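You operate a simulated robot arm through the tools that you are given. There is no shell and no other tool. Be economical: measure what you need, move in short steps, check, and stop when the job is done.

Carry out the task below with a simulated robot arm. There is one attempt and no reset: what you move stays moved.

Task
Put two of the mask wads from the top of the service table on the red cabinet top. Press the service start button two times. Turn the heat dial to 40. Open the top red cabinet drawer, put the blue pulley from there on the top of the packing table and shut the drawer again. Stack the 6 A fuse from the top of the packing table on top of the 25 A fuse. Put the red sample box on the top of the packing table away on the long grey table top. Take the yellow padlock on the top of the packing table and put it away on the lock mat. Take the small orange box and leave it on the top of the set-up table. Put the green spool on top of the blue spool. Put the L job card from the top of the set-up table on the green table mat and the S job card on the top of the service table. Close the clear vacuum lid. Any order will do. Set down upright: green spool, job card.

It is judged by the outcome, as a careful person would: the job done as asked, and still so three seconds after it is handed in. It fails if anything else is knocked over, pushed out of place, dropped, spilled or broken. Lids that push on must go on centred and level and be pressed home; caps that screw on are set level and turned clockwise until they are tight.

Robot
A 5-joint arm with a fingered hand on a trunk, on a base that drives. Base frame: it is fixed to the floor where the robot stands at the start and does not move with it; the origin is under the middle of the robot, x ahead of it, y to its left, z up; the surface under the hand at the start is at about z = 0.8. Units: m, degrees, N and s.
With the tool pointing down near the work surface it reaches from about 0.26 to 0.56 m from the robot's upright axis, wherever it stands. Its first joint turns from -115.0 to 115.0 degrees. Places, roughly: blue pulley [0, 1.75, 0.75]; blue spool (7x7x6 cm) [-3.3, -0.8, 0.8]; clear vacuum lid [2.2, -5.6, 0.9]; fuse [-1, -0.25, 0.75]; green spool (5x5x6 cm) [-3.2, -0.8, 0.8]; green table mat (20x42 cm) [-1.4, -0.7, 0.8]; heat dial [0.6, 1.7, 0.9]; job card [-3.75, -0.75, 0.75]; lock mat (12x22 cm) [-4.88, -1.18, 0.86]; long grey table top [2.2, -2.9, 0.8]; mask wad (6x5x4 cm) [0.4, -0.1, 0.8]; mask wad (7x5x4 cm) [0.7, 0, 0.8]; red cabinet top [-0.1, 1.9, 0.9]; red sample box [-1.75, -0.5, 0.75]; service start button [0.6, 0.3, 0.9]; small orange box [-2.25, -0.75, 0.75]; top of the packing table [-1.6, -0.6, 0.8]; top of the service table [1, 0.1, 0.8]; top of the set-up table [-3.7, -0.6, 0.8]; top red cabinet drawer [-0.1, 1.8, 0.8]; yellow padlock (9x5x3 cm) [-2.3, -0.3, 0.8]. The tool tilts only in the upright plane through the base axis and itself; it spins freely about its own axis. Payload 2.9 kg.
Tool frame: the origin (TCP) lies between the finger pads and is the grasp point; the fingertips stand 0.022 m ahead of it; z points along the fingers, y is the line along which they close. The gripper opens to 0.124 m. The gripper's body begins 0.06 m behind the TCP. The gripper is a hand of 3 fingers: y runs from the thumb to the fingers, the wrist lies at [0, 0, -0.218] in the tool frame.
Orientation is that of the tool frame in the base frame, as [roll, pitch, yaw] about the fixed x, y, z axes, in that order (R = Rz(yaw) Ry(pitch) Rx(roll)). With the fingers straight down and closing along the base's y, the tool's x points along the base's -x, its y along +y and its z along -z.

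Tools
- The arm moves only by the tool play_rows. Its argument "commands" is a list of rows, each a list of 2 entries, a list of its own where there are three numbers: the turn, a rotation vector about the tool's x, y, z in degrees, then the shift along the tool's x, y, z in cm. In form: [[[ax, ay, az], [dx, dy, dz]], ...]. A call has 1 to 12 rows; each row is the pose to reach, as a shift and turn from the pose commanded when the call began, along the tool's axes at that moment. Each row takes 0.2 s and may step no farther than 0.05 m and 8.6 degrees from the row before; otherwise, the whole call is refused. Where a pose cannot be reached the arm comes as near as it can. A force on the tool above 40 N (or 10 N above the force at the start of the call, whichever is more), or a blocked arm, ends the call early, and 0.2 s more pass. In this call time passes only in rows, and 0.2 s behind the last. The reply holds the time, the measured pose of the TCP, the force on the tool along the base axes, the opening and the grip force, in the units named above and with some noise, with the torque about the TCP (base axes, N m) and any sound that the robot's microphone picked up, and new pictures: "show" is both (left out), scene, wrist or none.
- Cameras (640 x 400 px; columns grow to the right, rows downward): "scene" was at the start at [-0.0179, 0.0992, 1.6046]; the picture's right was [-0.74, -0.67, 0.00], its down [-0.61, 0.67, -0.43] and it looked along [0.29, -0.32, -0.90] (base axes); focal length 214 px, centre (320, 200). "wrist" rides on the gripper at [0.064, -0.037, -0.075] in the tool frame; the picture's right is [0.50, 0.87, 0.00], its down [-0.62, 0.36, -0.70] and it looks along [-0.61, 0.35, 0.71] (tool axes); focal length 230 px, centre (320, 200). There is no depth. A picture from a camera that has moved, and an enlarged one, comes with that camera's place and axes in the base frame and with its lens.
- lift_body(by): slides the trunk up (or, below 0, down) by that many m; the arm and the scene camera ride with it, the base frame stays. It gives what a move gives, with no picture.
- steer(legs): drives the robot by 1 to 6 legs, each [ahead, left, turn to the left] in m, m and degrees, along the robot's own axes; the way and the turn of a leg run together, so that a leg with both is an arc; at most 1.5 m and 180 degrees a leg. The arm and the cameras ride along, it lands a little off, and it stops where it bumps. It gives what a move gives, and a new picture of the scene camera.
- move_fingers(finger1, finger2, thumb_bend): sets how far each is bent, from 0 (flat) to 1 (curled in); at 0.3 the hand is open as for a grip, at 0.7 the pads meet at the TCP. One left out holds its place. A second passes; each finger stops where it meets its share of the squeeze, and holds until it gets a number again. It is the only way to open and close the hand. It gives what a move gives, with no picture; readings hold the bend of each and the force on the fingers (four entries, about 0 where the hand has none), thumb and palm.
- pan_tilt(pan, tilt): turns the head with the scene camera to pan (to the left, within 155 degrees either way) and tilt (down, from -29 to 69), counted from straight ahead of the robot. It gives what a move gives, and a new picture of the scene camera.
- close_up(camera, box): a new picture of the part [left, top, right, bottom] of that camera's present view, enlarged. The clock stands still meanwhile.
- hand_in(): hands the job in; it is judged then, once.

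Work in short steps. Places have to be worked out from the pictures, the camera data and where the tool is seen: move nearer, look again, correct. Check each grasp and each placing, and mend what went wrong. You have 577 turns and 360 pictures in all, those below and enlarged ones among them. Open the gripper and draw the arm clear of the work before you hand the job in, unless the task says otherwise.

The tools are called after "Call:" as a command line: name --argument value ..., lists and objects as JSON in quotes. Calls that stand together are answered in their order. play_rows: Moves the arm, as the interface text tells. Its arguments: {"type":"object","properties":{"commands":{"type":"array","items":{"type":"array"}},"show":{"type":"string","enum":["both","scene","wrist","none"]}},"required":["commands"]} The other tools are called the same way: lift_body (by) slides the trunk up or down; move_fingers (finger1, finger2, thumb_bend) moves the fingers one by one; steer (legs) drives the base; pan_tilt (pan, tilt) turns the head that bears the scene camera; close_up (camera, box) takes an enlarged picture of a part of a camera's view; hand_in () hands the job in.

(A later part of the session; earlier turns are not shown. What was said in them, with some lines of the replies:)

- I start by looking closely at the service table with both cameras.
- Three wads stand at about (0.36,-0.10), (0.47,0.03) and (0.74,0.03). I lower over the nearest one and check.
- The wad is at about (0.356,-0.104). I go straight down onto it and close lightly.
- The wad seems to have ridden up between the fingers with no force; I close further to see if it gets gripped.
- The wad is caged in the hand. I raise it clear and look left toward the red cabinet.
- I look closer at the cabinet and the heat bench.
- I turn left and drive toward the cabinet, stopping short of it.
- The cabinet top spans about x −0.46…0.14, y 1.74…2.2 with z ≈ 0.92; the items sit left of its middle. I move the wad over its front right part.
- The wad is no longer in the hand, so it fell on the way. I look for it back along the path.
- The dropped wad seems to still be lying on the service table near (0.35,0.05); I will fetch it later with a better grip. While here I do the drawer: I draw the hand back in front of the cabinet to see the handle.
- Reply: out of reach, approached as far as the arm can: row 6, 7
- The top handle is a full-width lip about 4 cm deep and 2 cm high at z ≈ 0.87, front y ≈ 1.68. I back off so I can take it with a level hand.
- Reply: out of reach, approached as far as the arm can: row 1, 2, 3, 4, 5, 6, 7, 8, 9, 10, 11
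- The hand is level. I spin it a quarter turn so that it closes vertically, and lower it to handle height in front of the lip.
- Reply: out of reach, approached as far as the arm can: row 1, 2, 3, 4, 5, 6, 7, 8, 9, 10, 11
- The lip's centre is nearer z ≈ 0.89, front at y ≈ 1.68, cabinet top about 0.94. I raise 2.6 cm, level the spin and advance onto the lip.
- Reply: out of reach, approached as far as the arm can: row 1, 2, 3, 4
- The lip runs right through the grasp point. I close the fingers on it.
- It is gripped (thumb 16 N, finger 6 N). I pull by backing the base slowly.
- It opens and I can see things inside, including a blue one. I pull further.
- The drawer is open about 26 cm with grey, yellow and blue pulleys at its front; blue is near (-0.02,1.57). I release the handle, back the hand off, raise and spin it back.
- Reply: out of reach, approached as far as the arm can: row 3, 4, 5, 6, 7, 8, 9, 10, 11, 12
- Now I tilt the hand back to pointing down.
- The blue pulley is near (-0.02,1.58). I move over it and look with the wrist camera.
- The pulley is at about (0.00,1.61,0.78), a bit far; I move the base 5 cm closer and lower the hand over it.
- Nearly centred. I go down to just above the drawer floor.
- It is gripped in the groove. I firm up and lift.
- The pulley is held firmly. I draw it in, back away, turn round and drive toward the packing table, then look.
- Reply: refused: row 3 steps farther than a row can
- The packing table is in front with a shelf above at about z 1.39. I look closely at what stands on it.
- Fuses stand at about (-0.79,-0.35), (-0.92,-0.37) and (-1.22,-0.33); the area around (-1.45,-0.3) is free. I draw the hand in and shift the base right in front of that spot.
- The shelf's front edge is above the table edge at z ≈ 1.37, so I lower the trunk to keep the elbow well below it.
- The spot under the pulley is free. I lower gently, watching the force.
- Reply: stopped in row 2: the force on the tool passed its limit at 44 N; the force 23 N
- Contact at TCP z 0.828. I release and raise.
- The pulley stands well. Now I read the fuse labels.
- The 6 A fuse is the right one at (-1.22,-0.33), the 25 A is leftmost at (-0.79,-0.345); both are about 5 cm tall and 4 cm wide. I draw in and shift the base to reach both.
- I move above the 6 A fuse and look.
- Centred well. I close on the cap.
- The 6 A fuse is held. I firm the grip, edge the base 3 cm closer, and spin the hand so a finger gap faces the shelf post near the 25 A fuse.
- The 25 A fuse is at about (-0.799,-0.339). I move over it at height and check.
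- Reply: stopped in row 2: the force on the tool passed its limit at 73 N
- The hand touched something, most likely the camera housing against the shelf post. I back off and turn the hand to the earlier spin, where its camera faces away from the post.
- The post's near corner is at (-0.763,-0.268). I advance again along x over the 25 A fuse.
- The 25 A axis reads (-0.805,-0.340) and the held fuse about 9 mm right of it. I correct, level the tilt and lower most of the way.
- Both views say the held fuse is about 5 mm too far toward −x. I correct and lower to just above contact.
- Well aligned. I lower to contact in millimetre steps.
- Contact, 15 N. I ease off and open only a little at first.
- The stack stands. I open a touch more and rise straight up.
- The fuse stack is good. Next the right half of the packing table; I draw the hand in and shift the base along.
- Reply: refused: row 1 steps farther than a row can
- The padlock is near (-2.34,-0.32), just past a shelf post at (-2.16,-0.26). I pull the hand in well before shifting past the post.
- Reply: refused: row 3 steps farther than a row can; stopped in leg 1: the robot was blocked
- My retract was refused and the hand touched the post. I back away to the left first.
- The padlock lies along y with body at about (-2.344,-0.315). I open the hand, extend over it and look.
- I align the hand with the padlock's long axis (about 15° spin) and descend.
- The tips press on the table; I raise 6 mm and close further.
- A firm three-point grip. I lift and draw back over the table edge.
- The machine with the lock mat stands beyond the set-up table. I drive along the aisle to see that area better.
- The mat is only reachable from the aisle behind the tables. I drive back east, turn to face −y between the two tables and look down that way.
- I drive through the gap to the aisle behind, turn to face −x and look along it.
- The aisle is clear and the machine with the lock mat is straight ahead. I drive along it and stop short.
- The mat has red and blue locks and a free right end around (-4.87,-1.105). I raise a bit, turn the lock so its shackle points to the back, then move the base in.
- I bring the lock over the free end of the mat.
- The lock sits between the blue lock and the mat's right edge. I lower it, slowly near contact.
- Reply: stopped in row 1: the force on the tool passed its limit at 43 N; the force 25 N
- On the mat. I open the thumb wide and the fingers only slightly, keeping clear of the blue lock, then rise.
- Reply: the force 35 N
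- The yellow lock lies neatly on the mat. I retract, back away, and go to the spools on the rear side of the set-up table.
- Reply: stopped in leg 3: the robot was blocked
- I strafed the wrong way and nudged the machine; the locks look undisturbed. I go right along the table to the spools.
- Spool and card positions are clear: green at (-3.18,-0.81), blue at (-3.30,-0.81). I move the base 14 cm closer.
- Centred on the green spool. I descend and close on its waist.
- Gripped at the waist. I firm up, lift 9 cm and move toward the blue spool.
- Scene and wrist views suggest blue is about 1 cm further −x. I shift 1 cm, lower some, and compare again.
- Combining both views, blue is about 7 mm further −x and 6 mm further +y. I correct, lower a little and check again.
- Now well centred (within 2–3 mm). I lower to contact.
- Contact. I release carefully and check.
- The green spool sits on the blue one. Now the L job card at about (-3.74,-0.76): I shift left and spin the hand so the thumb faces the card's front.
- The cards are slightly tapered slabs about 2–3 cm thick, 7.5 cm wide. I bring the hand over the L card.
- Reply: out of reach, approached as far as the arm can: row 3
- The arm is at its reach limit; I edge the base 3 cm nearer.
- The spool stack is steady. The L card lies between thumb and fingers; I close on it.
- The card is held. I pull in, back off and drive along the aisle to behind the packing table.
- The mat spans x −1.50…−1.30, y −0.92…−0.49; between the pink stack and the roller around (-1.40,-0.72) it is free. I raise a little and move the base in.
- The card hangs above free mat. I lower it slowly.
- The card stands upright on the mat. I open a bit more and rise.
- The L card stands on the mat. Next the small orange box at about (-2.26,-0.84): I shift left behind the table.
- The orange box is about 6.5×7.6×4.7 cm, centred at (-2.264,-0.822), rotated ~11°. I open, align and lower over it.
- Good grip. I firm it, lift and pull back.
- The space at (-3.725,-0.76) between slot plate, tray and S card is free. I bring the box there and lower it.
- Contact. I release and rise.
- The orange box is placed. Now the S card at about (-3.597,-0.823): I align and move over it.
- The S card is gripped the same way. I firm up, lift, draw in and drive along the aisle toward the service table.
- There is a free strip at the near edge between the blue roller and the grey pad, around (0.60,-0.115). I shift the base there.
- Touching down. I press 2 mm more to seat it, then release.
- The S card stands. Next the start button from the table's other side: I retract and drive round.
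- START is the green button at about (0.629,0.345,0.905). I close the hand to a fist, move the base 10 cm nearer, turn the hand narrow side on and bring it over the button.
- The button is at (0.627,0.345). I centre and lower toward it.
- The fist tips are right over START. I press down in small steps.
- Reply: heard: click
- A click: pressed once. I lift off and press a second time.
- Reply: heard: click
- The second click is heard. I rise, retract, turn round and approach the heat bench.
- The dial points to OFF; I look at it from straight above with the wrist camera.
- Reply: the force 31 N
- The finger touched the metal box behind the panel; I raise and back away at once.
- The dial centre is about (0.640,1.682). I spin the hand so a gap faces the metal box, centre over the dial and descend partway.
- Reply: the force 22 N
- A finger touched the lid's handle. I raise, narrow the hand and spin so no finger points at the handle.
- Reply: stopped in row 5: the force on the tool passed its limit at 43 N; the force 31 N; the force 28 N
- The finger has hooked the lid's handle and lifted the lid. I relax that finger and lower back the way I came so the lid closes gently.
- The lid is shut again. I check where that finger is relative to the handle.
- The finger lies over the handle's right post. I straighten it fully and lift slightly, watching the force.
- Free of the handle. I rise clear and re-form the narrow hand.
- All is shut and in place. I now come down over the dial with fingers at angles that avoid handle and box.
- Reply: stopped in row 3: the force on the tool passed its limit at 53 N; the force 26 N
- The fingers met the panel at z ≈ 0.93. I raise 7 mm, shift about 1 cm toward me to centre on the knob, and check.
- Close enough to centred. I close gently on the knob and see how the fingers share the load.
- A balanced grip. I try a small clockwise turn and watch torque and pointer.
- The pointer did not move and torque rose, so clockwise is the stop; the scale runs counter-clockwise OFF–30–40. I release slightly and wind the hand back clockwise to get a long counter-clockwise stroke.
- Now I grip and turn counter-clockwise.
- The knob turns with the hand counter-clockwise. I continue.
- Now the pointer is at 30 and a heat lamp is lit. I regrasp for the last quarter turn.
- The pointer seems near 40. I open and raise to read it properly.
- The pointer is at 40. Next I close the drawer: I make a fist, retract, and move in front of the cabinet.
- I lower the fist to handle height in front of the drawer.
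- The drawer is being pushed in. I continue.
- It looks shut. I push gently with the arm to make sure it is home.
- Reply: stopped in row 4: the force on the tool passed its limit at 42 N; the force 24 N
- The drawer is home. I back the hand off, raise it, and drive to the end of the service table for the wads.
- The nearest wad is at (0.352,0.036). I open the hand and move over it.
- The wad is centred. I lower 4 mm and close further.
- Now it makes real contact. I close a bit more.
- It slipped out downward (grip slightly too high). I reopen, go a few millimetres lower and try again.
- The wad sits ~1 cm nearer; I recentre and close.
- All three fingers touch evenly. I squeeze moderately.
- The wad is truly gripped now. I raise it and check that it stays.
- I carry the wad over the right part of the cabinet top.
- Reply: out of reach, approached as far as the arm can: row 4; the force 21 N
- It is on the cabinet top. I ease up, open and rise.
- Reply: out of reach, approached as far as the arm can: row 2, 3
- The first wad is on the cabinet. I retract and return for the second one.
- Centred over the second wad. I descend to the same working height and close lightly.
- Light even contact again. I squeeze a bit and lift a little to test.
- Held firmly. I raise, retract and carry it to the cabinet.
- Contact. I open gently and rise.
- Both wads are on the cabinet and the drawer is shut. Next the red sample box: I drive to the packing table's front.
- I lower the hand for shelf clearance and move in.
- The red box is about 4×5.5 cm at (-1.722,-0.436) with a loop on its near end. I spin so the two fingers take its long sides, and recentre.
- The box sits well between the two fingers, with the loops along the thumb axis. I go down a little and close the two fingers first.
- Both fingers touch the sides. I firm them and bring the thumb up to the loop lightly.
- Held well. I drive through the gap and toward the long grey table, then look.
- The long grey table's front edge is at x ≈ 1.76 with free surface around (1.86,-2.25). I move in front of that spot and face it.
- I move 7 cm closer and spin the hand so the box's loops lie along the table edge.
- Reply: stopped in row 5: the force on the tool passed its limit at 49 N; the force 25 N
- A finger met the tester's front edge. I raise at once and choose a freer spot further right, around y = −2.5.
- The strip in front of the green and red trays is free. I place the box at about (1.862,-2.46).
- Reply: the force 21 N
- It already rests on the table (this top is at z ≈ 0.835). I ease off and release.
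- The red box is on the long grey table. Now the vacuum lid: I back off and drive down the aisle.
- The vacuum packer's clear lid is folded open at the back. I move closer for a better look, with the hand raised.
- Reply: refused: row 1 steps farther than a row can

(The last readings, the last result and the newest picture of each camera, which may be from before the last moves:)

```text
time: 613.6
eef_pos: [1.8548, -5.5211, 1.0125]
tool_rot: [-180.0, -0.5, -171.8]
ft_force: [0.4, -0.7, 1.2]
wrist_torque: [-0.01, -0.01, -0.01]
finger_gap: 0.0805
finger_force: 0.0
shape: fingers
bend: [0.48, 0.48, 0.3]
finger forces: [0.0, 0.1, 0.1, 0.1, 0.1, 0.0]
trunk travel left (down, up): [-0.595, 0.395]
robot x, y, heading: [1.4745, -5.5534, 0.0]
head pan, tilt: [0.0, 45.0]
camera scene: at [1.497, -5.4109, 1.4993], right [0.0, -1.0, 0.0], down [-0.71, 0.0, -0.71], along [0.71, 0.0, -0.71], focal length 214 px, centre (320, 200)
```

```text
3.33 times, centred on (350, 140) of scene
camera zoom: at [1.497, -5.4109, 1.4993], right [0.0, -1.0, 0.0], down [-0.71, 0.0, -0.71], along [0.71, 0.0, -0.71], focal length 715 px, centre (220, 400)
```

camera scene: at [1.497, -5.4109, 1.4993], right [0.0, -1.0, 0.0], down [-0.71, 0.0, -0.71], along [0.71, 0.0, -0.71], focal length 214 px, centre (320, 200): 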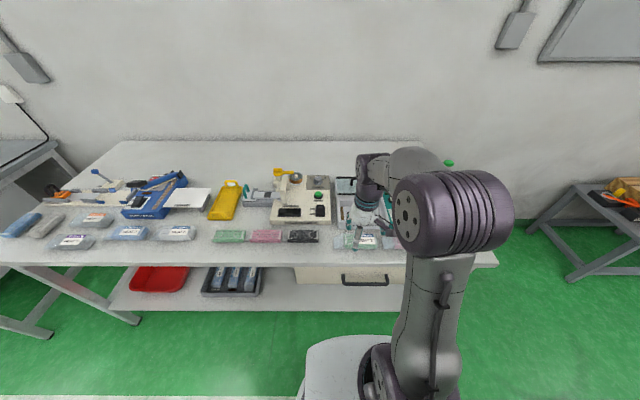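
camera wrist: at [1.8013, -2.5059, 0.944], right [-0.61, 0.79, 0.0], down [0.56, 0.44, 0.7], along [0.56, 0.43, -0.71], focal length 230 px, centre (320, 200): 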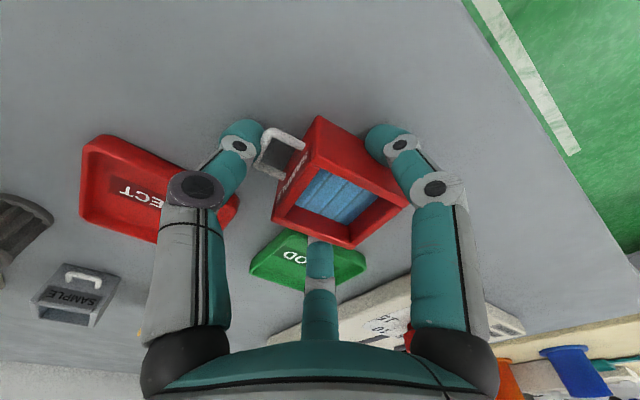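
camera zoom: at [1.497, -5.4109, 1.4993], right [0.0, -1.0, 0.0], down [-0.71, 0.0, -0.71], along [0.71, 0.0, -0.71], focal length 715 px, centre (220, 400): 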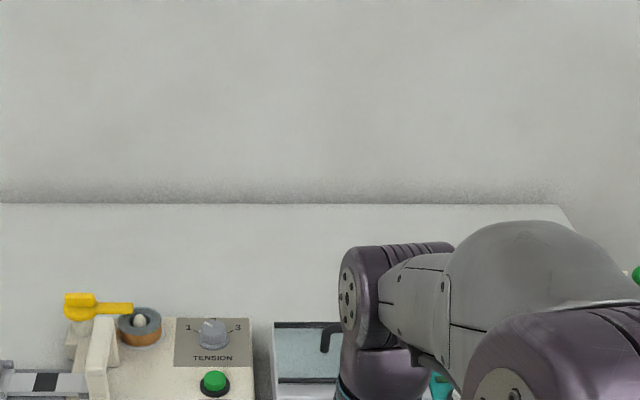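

I swing the hand to the right to see the packer.

Call:
play_rows --commands '[[[0, 0, 0], [0, -4, -1.5]], [[0, 0, 0], [0, -8, -3]], [[0, 0, 0], [1, -12, -4]], [[0, 0, 0], [2, -16, -5]], [[0, 0, 0], [3, -20, -5]], [[0, 0, 0], [4, -24, -5]]]' --show "wrist"

Call:
close_up --camera "scene" --box '[280, 140, 460, 260]'

```text
time: 615.0
eef_pos: [1.845, -5.7655, 1.0633]
tool_rot: [179.8, -0.2, -171.7]
ft_force: [0.2, -0.3, 0.2]
wrist_torque: [0.01, -0.04, 0.01]
finger_gap: 0.0803
finger_force: 0.1
shape: fingers
bend: [0.48, 0.48, 0.3]
finger forces: [0.1, 0.0, 0.0, 0.0, 0.0, 0.0]
trunk travel left (down, up): [-0.595, 0.395]
robot x, y, heading: [1.4736, -5.553, -0.0]
head pan, tilt: [0.0, 45.0]
camera wrist: at [1.7871, -5.8115, 1.139], right [-0.62, 0.79, 0.0], down [0.56, 0.44, 0.7], along [0.55, 0.44, -0.71], focal length 230 px, centre (320, 200)
```

wrist: 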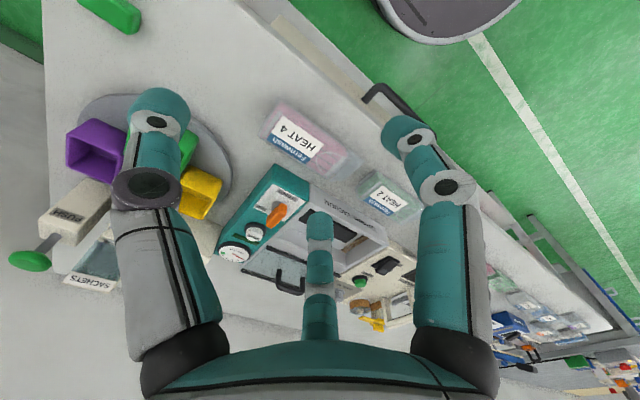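

```text
3.33 times, centred on (370, 200) of scene
camera zoom: at [1.4963, -5.4123, 1.4994], right [0.0, -1.0, 0.0], down [-0.71, 0.0, -0.71], along [0.71, 0.0, -0.71], focal length 715 px, centre (153, 200)
```

zoom: 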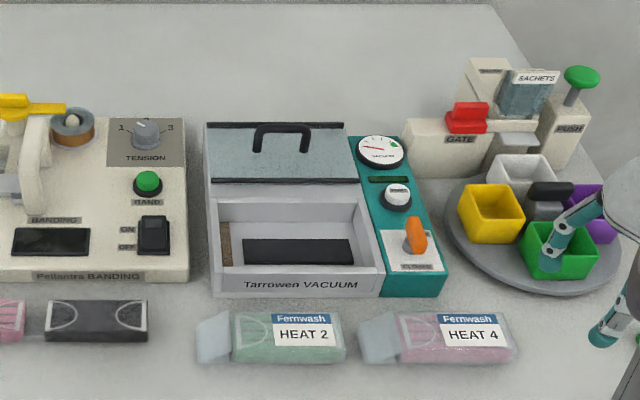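

Call:
close_up --camera "wrist" --box '[200, 150, 420, 340]'

```text
2.11 times, centred on (310, 245) of wrist
camera zoom: at [1.7871, -5.8115, 1.139], right [-0.62, 0.79, 0.0], down [0.56, 0.44, 0.7], along [0.55, 0.44, -0.71], focal length 484 px, centre (341, 105)
```

zoom: 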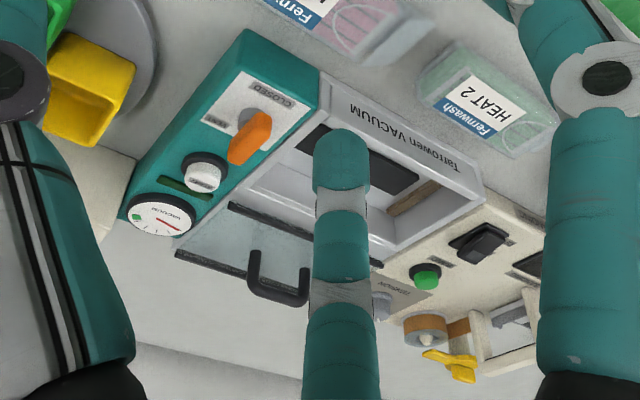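

The lid lies flat behind the chamber at z ≈ 0.90 with a standing loop handle at about (2.183,-5.573,0.93) — it slides forward. I move the base in a little, and bring the hand round, spun a quarter turn.

Call:
steer --legs '[[0.075, -0.02, 0]]'

Call:
play_rows --commands '[[[0, 0, 8], [-0.6, 1.7, 0]], [[0, 0, 16], [-1.2, 3.4, 0]], [[0, 0, 24], [-1.8, 5.1, 0]], [[0, 0, 32], [-2.4, 6.8, 0]], [[0, 0, 40], [-3, 8.5, 0]], [[0, 0, 48], [-3.6, 10.2, 0]], [[0, 0, 56], [-4.2, 11.9, 0]], [[0, 0, 64], [-4.8, 13.6, 0]], [[0, 0, 72], [-5.4, 15.3, 0]], [[0, 0, 80], [-6, 17, 0]], [[0, 0, 88.5], [-6.6, 18.7, 0]], [[0, 0, 97], [-7, 20.4, 0]]]' --show "wrist"

```text
time: 616.0
eef_pos: [1.9236, -5.7842, 1.0631]
tool_rot: [179.8, -0.2, -171.7]
ft_force: [0.9, 0.2, 0.8]
wrist_torque: [0.0, 0.03, 0.05]
finger_gap: 0.0803
finger_force: 0.1
shape: fingers
bend: [0.48, 0.48, 0.3]
finger forces: [0.0, 0.1, 0.0, 0.0, 0.1, 0.0]
trunk travel left (down, up): [-0.595, 0.395]
robot x, y, heading: [1.5516, -5.5728, 0.3]
head pan, tilt: [0.0, 45.0]
camera scene: at [1.5743, -5.4316, 1.4993], right [0.0, -1.0, 0.0], down [-0.71, 0.0, -0.71], along [0.71, 0.0, -0.71], focal length 214 px, centre (320, 200)
```

scene: 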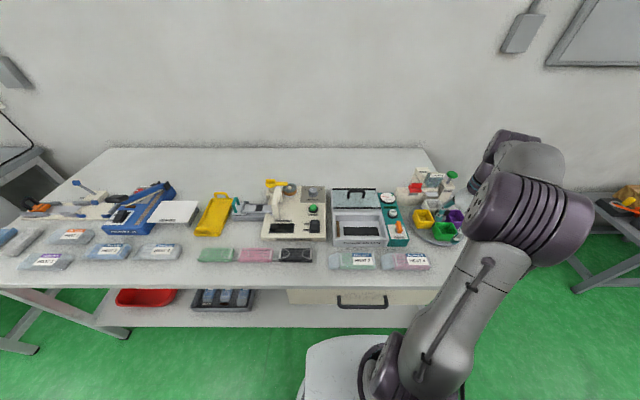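

```text
time: 618.6
eef_pos: [1.9614, -5.5713, 1.0643]
tool_rot: [-179.7, 0.0, 91.3]
ft_force: [0.1, 0.4, 0.0]
wrist_torque: [0.02, 0.0, 0.0]
finger_gap: 0.0804
finger_force: 0.2
shape: fingers
bend: [0.48, 0.48, 0.3]
finger forces: [0.0, 0.0, 0.0, 0.0, 0.0, 0.0]
trunk travel left (down, up): [-0.595, 0.395]
robot x, y, heading: [1.5547, -5.5759, 0.0]
head pan, tilt: [0.0, 45.0]
camera wrist: at [1.9229, -5.5077, 1.1394], right [0.86, 0.52, 0.0], down [0.37, -0.61, 0.7], along [0.36, -0.6, -0.71], focal length 230 px, centre (320, 200)
```

wrist: 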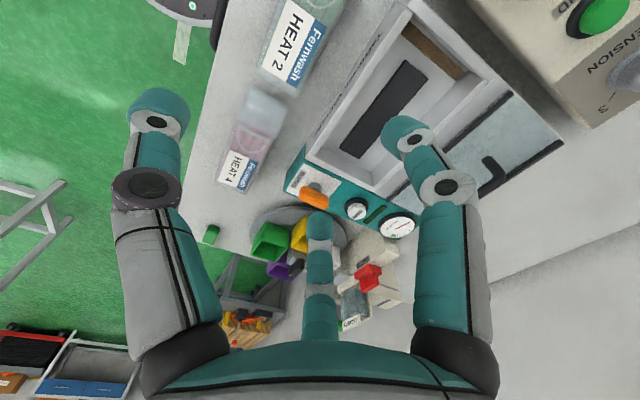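

The geometry is confirmed: a flat lid behind the chamber. I tilt the hand 25° forward and reach toward the handle.

Call:
move_fingers --finger1 0.46 --finger2 0.46 --thumb_bend 0.46

Call:
play_rows --commands '[[[-6, 0, 0], [0, 4, 0]], [[-12, 0, 0], [0, 8, 0]], [[-18, 0, 0], [0, 12, 0]], [[-25, 0, 0], [0, 16, 1]], [[-25, 0, 0], [0, 19, 3]]]' --show "wrist"

Call:
close_up --camera "scene" --box '[300, 140, 460, 260]'

```text
time: 619.6
eef_pos: [1.9629, -5.5718, 1.0627]
tool_rot: [-179.8, 0.0, 91.3]
ft_force: [0.4, -0.1, 0.0]
wrist_torque: [-0.01, -0.02, -0.04]
finger_gap: 0.0606
finger_force: 0.1
shape: fingers
bend: [0.46, 0.46, 0.46]
finger forces: [0.1, 0.0, 0.0, 0.0, 0.1, 0.0]
trunk travel left (down, up): [-0.595, 0.395]
robot x, y, heading: [1.5516, -5.5748, 0.2]
head pan, tilt: [0.0, 45.0]
```

```text
time: 620.8
eef_pos: [2.1533, -5.5689, 1.0279]
tool_rot: [155.2, 0.2, 91.1]
ft_force: [0.6, -0.4, -0.7]
wrist_torque: [-0.02, 0.01, 0.01]
finger_gap: 0.0607
finger_force: 0.0
shape: fingers
bend: [0.46, 0.46, 0.46]
finger forces: [0.0, 0.0, 0.0, 0.1, 0.1, 0.0]
trunk travel left (down, up): [-0.595, 0.395]
robot x, y, heading: [1.5524, -5.5733, 0.4]
head pan, tilt: [0.0, 45.0]
camera wrist: at [2.0869, -5.5053, 1.0821], right [0.78, 0.52, 0.36], down [0.04, -0.61, 0.79], along [0.63, -0.6, -0.5], focal length 230 px, centre (320, 200)
```

wrist: 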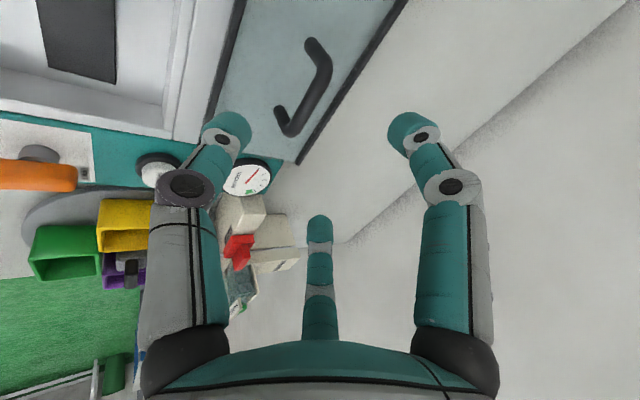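

```text
3.33 times, centred on (380, 200) of scene
camera zoom: at [1.575, -5.4313, 1.4993], right [0.0, -1.0, 0.0], down [-0.71, 0.0, -0.71], along [0.71, 0.0, -0.71], focal length 715 px, centre (120, 200)
```

zoom: 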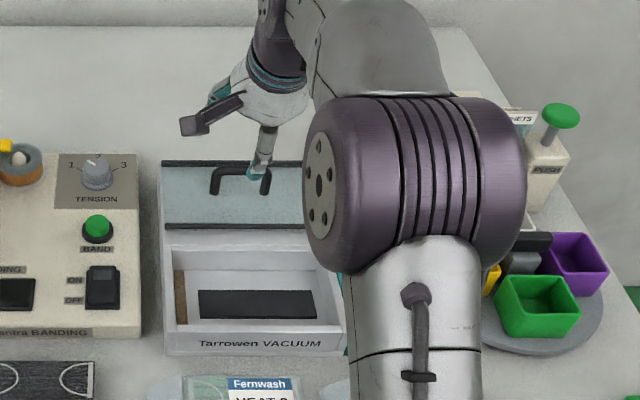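

The handle is a standing loop with its bar at about (2.187, −5.57, 0.933). I move above it and lower so the bar goes between thumb and fingers.

Call:
play_rows --commands '[[[0, 0, 0], [0, 2.4, 1.1]], [[0, 0, 0], [0, 0.7, 4.7]], [[0, 0, 0], [0, -0.5, 7.2]], [[0, 0, 0], [0, -0.9, 8.3]]]' --show "wrist"

Call:
close_up --camera "scene" --box '[300, 140, 460, 260]'

```text
time: 621.8
eef_pos: [2.1795, -5.5674, 0.9538]
tool_rot: [155.2, 0.2, 91.2]
ft_force: [0.0, -0.1, 0.5]
wrist_torque: [-0.02, -0.01, 0.01]
finger_gap: 0.0605
finger_force: 0.1
shape: fingers
bend: [0.46, 0.46, 0.46]
finger forces: [0.0, 0.0, 0.1, 0.0, 0.1, 0.0]
trunk travel left (down, up): [-0.595, 0.395]
robot x, y, heading: [1.5531, -5.5768, 0.3]
head pan, tilt: [0.0, 45.0]
camera wrist: at [2.1117, -5.5036, 1.0069], right [0.78, 0.52, 0.36], down [0.04, -0.61, 0.79], along [0.63, -0.6, -0.5], focal length 230 px, centre (320, 200)
```

wrist: 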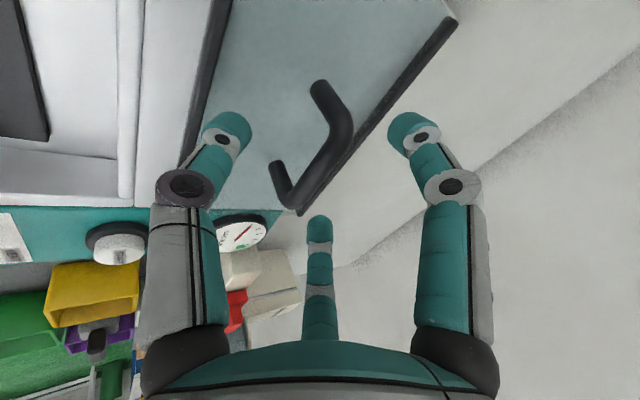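

```text
3.33 times, centred on (380, 200) of scene
camera zoom: at [1.5726, -5.4313, 1.4993], right [0.0, -1.0, 0.0], down [-0.71, 0.0, -0.71], along [0.71, 0.0, -0.71], focal length 715 px, centre (120, 200)
```

zoom: 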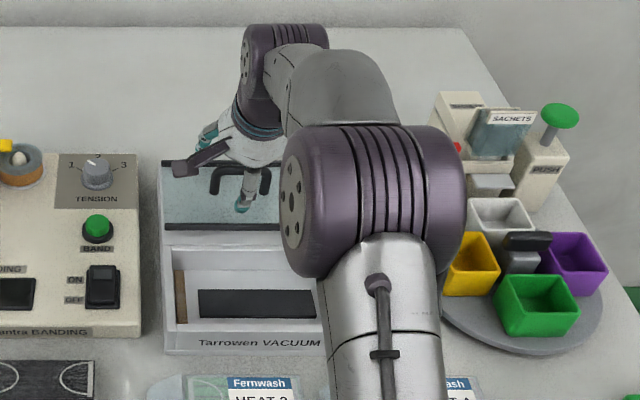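

The bar is between thumb and fingers. I lower a few millimetres and close on it.

Call:
play_rows --commands '[[[0, 0, 0], [0, -0.3, 0.7]]]' --show "none"

Call:
move_fingers --finger1 0.66 --finger2 0.66 --thumb_bend 0.66

Call:
close_up --camera "wrist" --box '[0, 0, 640, 400]'

```text
time: 622.2
eef_pos: [2.1785, -5.5673, 0.946]
tool_rot: [155.1, 0.1, 91.1]
ft_force: [0.4, -0.2, 0.4]
wrist_torque: [0.0, -0.02, 0.0]
finger_gap: 0.0604
finger_force: 0.1
shape: fingers
bend: [0.46, 0.46, 0.46]
finger forces: [0.0, 0.0, 0.0, 0.0, 0.0, 0.0]
trunk travel left (down, up): [-0.595, 0.395]
robot x, y, heading: [1.5538, -5.5803, 0.3]
head pan, tilt: [0.0, 45.0]
```

```text
time: 623.2
eef_pos: [2.1802, -5.5671, 0.9468]
tool_rot: [155.1, 0.0, 91.1]
ft_force: [-0.1, -0.8, -0.7]
wrist_torque: [0.0, 0.04, -0.01]
finger_gap: 0.0108
finger_force: 1.4
shape: fingers
bend: [0.64, 0.65, 0.65]
finger forces: [1.0, 0.6, 0.0, 0.0, 2.0, 0.1]
trunk travel left (down, up): [-0.595, 0.395]
robot x, y, heading: [1.553, -5.5746, 0.2]
head pan, tilt: [0.0, 45.0]
```

```text
1.00 times, centred on (320, 200) of wrist (not enlarged: the box is as wide or as high as the picture)
camera zoom: at [2.1125, -5.5038, 0.9995], right [0.78, 0.52, 0.36], down [0.04, -0.61, 0.79], along [0.63, -0.6, -0.5], focal length 230 px, centre (320, 200)
```

zoom: 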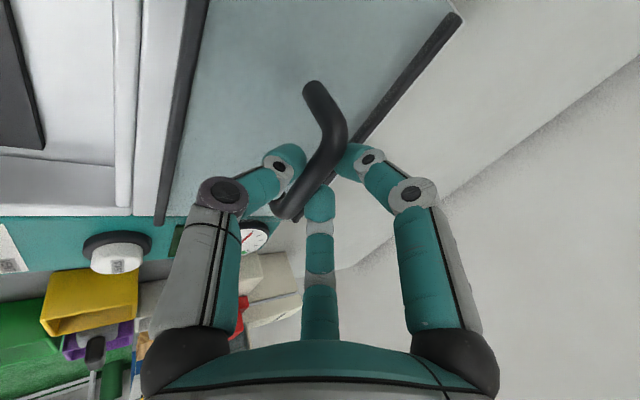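

The bar is pinched. I firm and pull 1.5 cm toward me, watching force.

Call:
move_fingers --finger1 0.72 --finger2 0.72 --thumb_bend 0.72

Call:
play_rows --commands '[[[0, 0, 0], [0, -0.6, -0.3]], [[0, 0, 0], [0, -1.36, -0.63]]]' --show "wrist"

Call:
close_up --camera "scene" --box '[300, 140, 460, 260]'

```text
time: 624.2
eef_pos: [2.1804, -5.5671, 0.9468]
tool_rot: [155.3, 0.0, 91.1]
ft_force: [-0.6, -0.3, -3.8]
wrist_torque: [-0.01, 0.06, 0.01]
finger_gap: 0.0083
finger_force: 7.8
shape: fingers
bend: [0.66, 0.66, 0.66]
finger forces: [3.7, 3.3, 0.0, 0.1, 8.1, 0.0]
trunk travel left (down, up): [-0.595, 0.395]
robot x, y, heading: [1.5477, -5.573, 0.2]
head pan, tilt: [0.0, 45.0]
```

```text
time: 624.8
eef_pos: [2.1648, -5.5667, 0.9462]
tool_rot: [155.3, 0.1, 91.1]
ft_force: [0.5, -0.6, -5.6]
wrist_torque: [-0.01, 0.03, -0.03]
finger_gap: 0.0083
finger_force: 7.5
shape: fingers
bend: [0.66, 0.66, 0.66]
finger forces: [3.6, 3.2, 0.1, 0.1, 8.6, 0.1]
trunk travel left (down, up): [-0.595, 0.395]
robot x, y, heading: [1.5513, -5.5741, -0.0]
head pan, tilt: [0.0, 45.0]
camera wrist: at [2.0979, -5.5038, 0.9998], right [0.78, 0.52, 0.36], down [0.04, -0.61, 0.79], along [0.63, -0.6, -0.5], focal length 230 px, centre (320, 200)
```

wrist: 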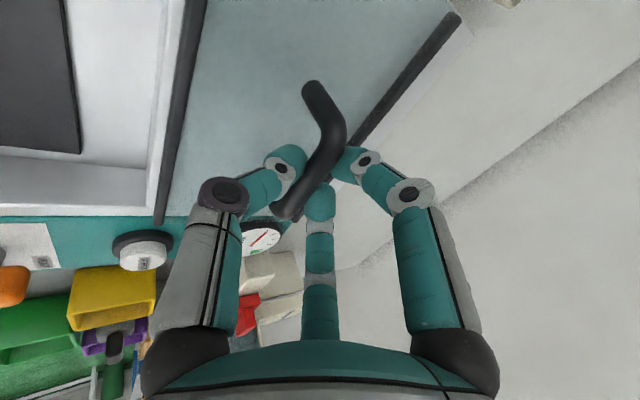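

```text
3.33 times, centred on (380, 200) of scene
camera zoom: at [1.574, -5.4313, 1.4992], right [0.0, -1.0, 0.0], down [-0.71, 0.0, -0.71], along [0.71, 0.0, -0.71], focal length 715 px, centre (120, 200)
```

zoom: 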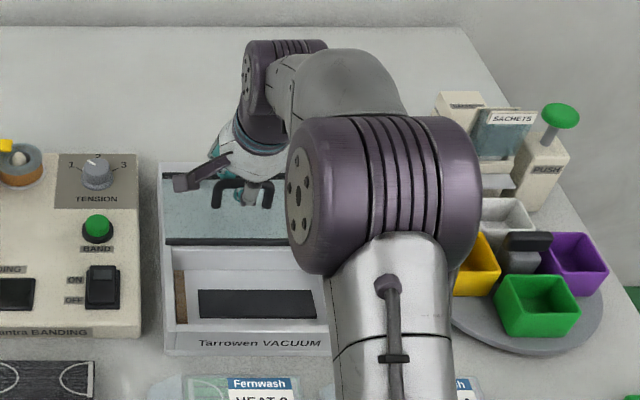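

The lid slides with my pull. I keep sliding it forward toward its stop.

Call:
play_rows --commands '[[[0, 0, 0], [0, -1.4, -0.65]], [[0, 0, 0], [0, -2.7, -1.26]], [[0, 0, 0], [0, -4.1, -1.9]], [[0, 0, 0], [0, -5.4, -2.5]]]' --show "none"

Call:
close_up --camera "scene" --box '[300, 140, 460, 260]'

```text
time: 625.8
eef_pos: [2.1052, -5.5678, 0.9476]
tool_rot: [155.3, 0.2, 91.1]
ft_force: [0.1, 4.5, -6.1]
wrist_torque: [0.05, 0.03, 0.0]
finger_gap: 0.0085
finger_force: 7.8
shape: fingers
bend: [0.66, 0.67, 0.65]
finger forces: [3.0, 2.9, 0.0, 0.1, 9.3, 0.0]
trunk travel left (down, up): [-0.595, 0.395]
robot x, y, heading: [1.5486, -5.5759, 0.2]
head pan, tilt: [0.0, 45.0]
```

```text
3.33 times, centred on (380, 200) of scene
camera zoom: at [1.5737, -5.4303, 1.4991], right [0.0, -1.0, 0.0], down [-0.71, 0.0, -0.71], along [0.71, 0.0, -0.71], focal length 715 px, centre (120, 200)
```

zoom: 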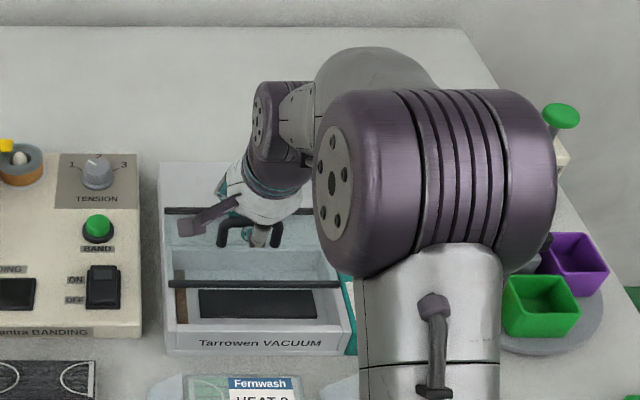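

Call:
play_rows --commands '[[[0, 0, 0], [0, -1.3, -0.6]], [[0, 0, 0], [0, -2.5, -1.16]], [[0, 0, 0], [0, -3.6, -1.7]]]' --show "none"

Call:
close_up --camera "scene" --box '[300, 140, 460, 260]'

```text
time: 626.6
eef_pos: [2.0657, -5.5683, 0.9472]
tool_rot: [155.3, 0.3, 91.0]
ft_force: [0.1, 7.9, -6.5]
wrist_torque: [0.15, -0.01, 0.0]
finger_gap: 0.0084
finger_force: 8.1
shape: fingers
bend: [0.66, 0.68, 0.65]
finger forces: [2.8, 3.7, 0.0, 0.1, 9.5, 0.0]
trunk travel left (down, up): [-0.595, 0.395]
robot x, y, heading: [1.5479, -5.5734, 0.2]
head pan, tilt: [0.0, 45.0]
```

```text
3.33 times, centred on (380, 200) of scene
camera zoom: at [1.5736, -5.4293, 1.499], right [0.0, -1.0, 0.0], down [-0.71, 0.0, -0.71], along [0.71, 0.0, -0.71], focal length 715 px, centre (120, 200)
```

zoom: 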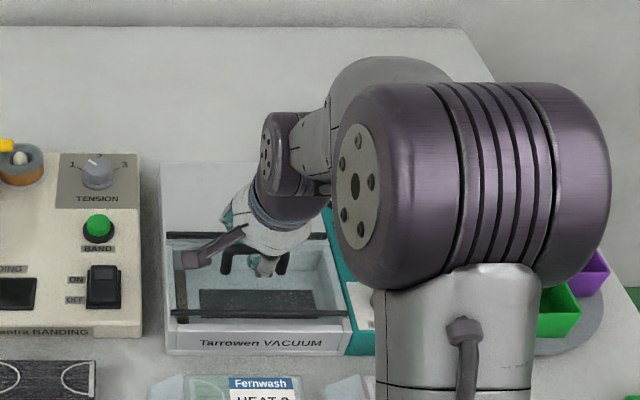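

Nearly there. I pull on gently until it stops.

Call:
play_rows --commands '[[[0, 0, 0], [0, -0.7, -0.33]], [[0, 0, 0], [0, -1.4, -0.65]], [[0, 0, 0], [0, -2.1, -1.0]], [[0, 0, 0], [0, -2.8, -1.3]]]' --show "wrist"

Call:
close_up --camera "scene" --box '[300, 140, 460, 260]'

```text
time: 627.5
eef_pos: [2.0483, -5.5696, 0.9511]
tool_rot: [153.7, 0.2, 91.1]
ft_force: [17.8, 1.8, 0.2]
wrist_torque: [0.0, -0.26, 0.01]
finger_gap: 0.0079
finger_force: 11.2
shape: fingers
bend: [0.65, 0.66, 0.67]
finger forces: [9.1, 9.3, 0.1, 0.1, 4.5, 0.0]
trunk travel left (down, up): [-0.595, 0.395]
robot x, y, heading: [1.5515, -5.5732, 0.2]
head pan, tilt: [0.0, 45.0]
stopped in row 4: the force on the tool passed its limit at 45 N (the readings are from after the stop); the commanded pose is now the measured one
camera wrist: at [1.9795, -5.5066, 1.0025], right [0.77, 0.52, 0.38], down [0.02, -0.61, 0.79], along [0.64, -0.6, -0.48], focal length 230 px, centre (320, 200)
```

wrist: 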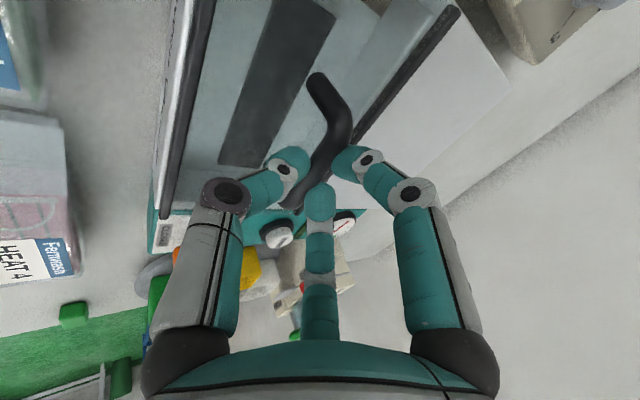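

```text
3.33 times, centred on (380, 200) of scene
camera zoom: at [1.5768, -5.4313, 1.4991], right [0.0, -1.0, 0.0], down [-0.71, 0.0, -0.71], along [0.71, 0.0, -0.71], focal length 715 px, centre (120, 200)
```

zoom: 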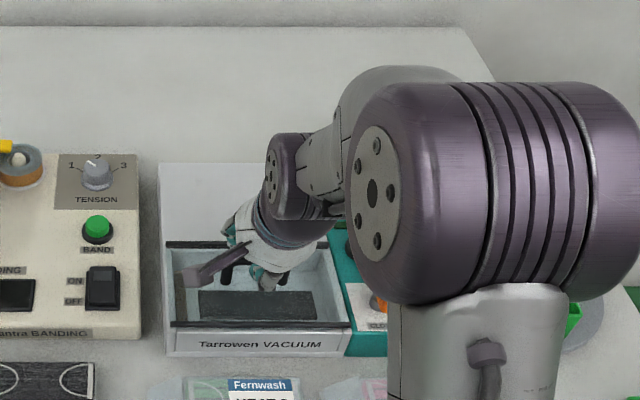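

The lid has reached its stop and covers the chamber. I release the handle and rise straight off.

Call:
move_fingers --finger1 0.44 --finger2 0.44 --thumb_bend 0.44

Call:
play_rows --commands '[[[0, 0, 0], [0, 1.3, -2.7]], [[0, 0, 0], [0, 2.6, -5.4]], [[0, 0, 0], [0, 4, -8.5]], [[0, 0, 0], [-4, 4, -8.5]], [[0, 0, 0], [-8, 4, -8.5]], [[0, 0, 0], [-12, 4, -8.5]]]' --show "scene"

Call:
close_up --camera "scene" --box '[300, 140, 460, 260]'

```text
time: 628.5
eef_pos: [2.0444, -5.5696, 0.9509]
tool_rot: [153.9, 0.2, 91.2]
ft_force: [0.3, -0.2, -0.5]
wrist_torque: [0.02, -0.02, -0.01]
finger_gap: 0.0658
finger_force: 0.0
shape: fingers
bend: [0.44, 0.44, 0.44]
finger forces: [0.1, 0.0, 0.0, 0.1, 0.0, 0.0]
trunk travel left (down, up): [-0.595, 0.395]
robot x, y, heading: [1.5497, -5.5779, -0.1]
head pan, tilt: [0.0, 45.0]
```

```text
time: 629.9
eef_pos: [2.0528, -5.6519, 1.0463]
tool_rot: [154.9, 4.3, 89.2]
ft_force: [-0.2, -0.9, 0.3]
wrist_torque: [0.04, 0.01, -0.01]
finger_gap: 0.066
finger_force: 0.1
shape: fingers
bend: [0.44, 0.44, 0.44]
finger forces: [0.0, 0.0, 0.1, 0.1, 0.0, 0.0]
out of reach, approached as far as the arm can: row 4, 5, 6
trunk travel left (down, up): [-0.595, 0.395]
robot x, y, heading: [1.5532, -5.5741, -0.1]
head pan, tilt: [0.0, 45.0]
camera scene: at [1.5741, -5.4318, 1.4993], right [0.0, -1.0, 0.0], down [-0.71, 0.0, -0.71], along [0.71, 0.0, -0.71], focal length 214 px, centre (320, 200)
```

scene: 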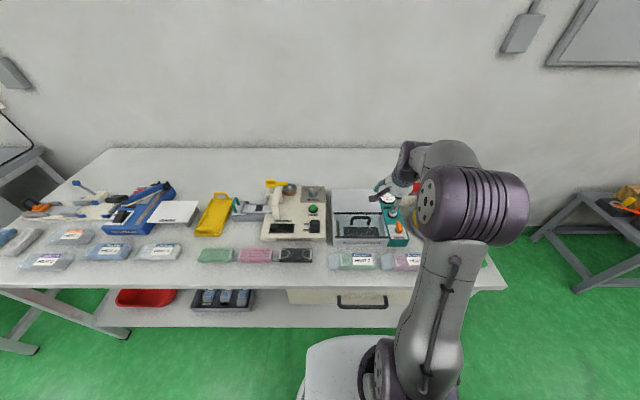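

```text
3.33 times, centred on (380, 200) of scene
camera zoom: at [1.5741, -5.4318, 1.4993], right [0.0, -1.0, 0.0], down [-0.71, 0.0, -0.71], along [0.71, 0.0, -0.71], focal length 715 px, centre (120, 200)
```

zoom: 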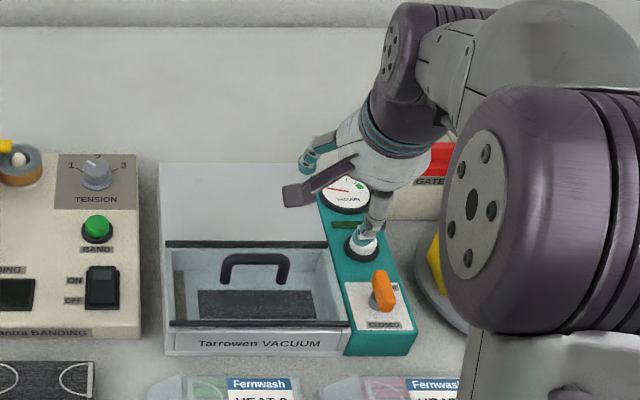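

The clear lid is fully closed over the chamber. I open the hand and back clear of the work.

Call:
steer --legs '[[-0.5, 0, 0]]'

Call:
move_fingers --finger1 0.3 --finger2 0.3 --thumb_bend 0.3

```text
time: 632.9
eef_pos: [1.5522, -5.655, 1.0446]
tool_rot: [154.7, 4.2, 88.5]
ft_force: [-0.7, 0.7, 0.3]
wrist_torque: [0.0, -0.02, -0.03]
finger_gap: 0.066
finger_force: 0.1
shape: fingers
bend: [0.44, 0.44, 0.44]
finger forces: [0.1, 0.1, 0.0, 0.0, 0.1, 0.0]
trunk travel left (down, up): [-0.595, 0.395]
robot x, y, heading: [1.0492, -5.5779, -0.2]
head pan, tilt: [0.0, 45.0]
camera scene: at [1.0761, -5.4305, 1.4993], right [-0.01, -1.0, 0.0], down [-0.71, 0.01, -0.71], along [0.71, -0.01, -0.71], focal length 214 px, centre (320, 200)
```

scene: 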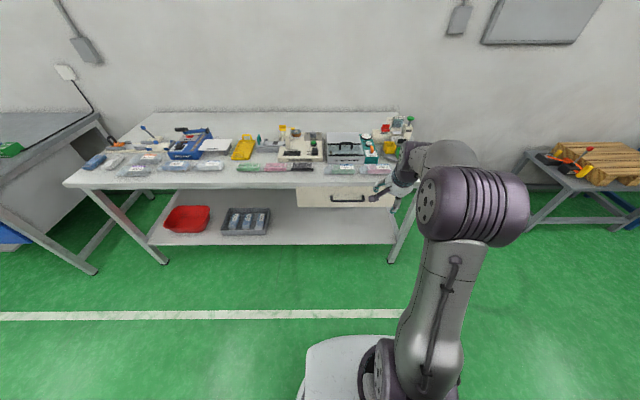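

```text
time: 633.9
eef_pos: [1.5527, -5.6564, 1.044]
tool_rot: [154.8, 4.2, 88.4]
ft_force: [0.3, 0.4, -0.5]
wrist_torque: [-0.02, -0.03, 0.01]
finger_gap: 0.1034
finger_force: 0.1
shape: fingers
bend: [0.3, 0.3, 0.3]
finger forces: [0.0, 0.0, 0.1, 0.0, 0.0, 0.1]
trunk travel left (down, up): [-0.595, 0.395]
robot x, y, heading: [1.0519, -5.5748, -0.5]
head pan, tilt: [0.0, 45.0]
```

All parts of the job are done, the hand is open and clear; I hand it in.

Call:
hand_in

```text
The job is handed in.
```

I carried out every part of the task and handed it in with the gripper open and the arm drawn clear. These things along the way could affect the judging:

- **Mask wad:** one of the two wads slipped from the hand on the first attempt and fell a short way back onto the service table. I picked it up again and placed it on the red cabinet.
- **Water box lid:** while reaching the heat dial, a finger caught the handle of the water box and lifted its lid. I lowered it shut again, and it looked closed in the later pictures.
- **Contacts:** the hand or base bumped a few fixed things while moving: a shelf post, the lock machine, the water box and a tester on the long grey table. I saw nothing moved out of place afterwards.
- **Green spool:** it stands steady on the blue spool but looked up to about 7 mm off centre.
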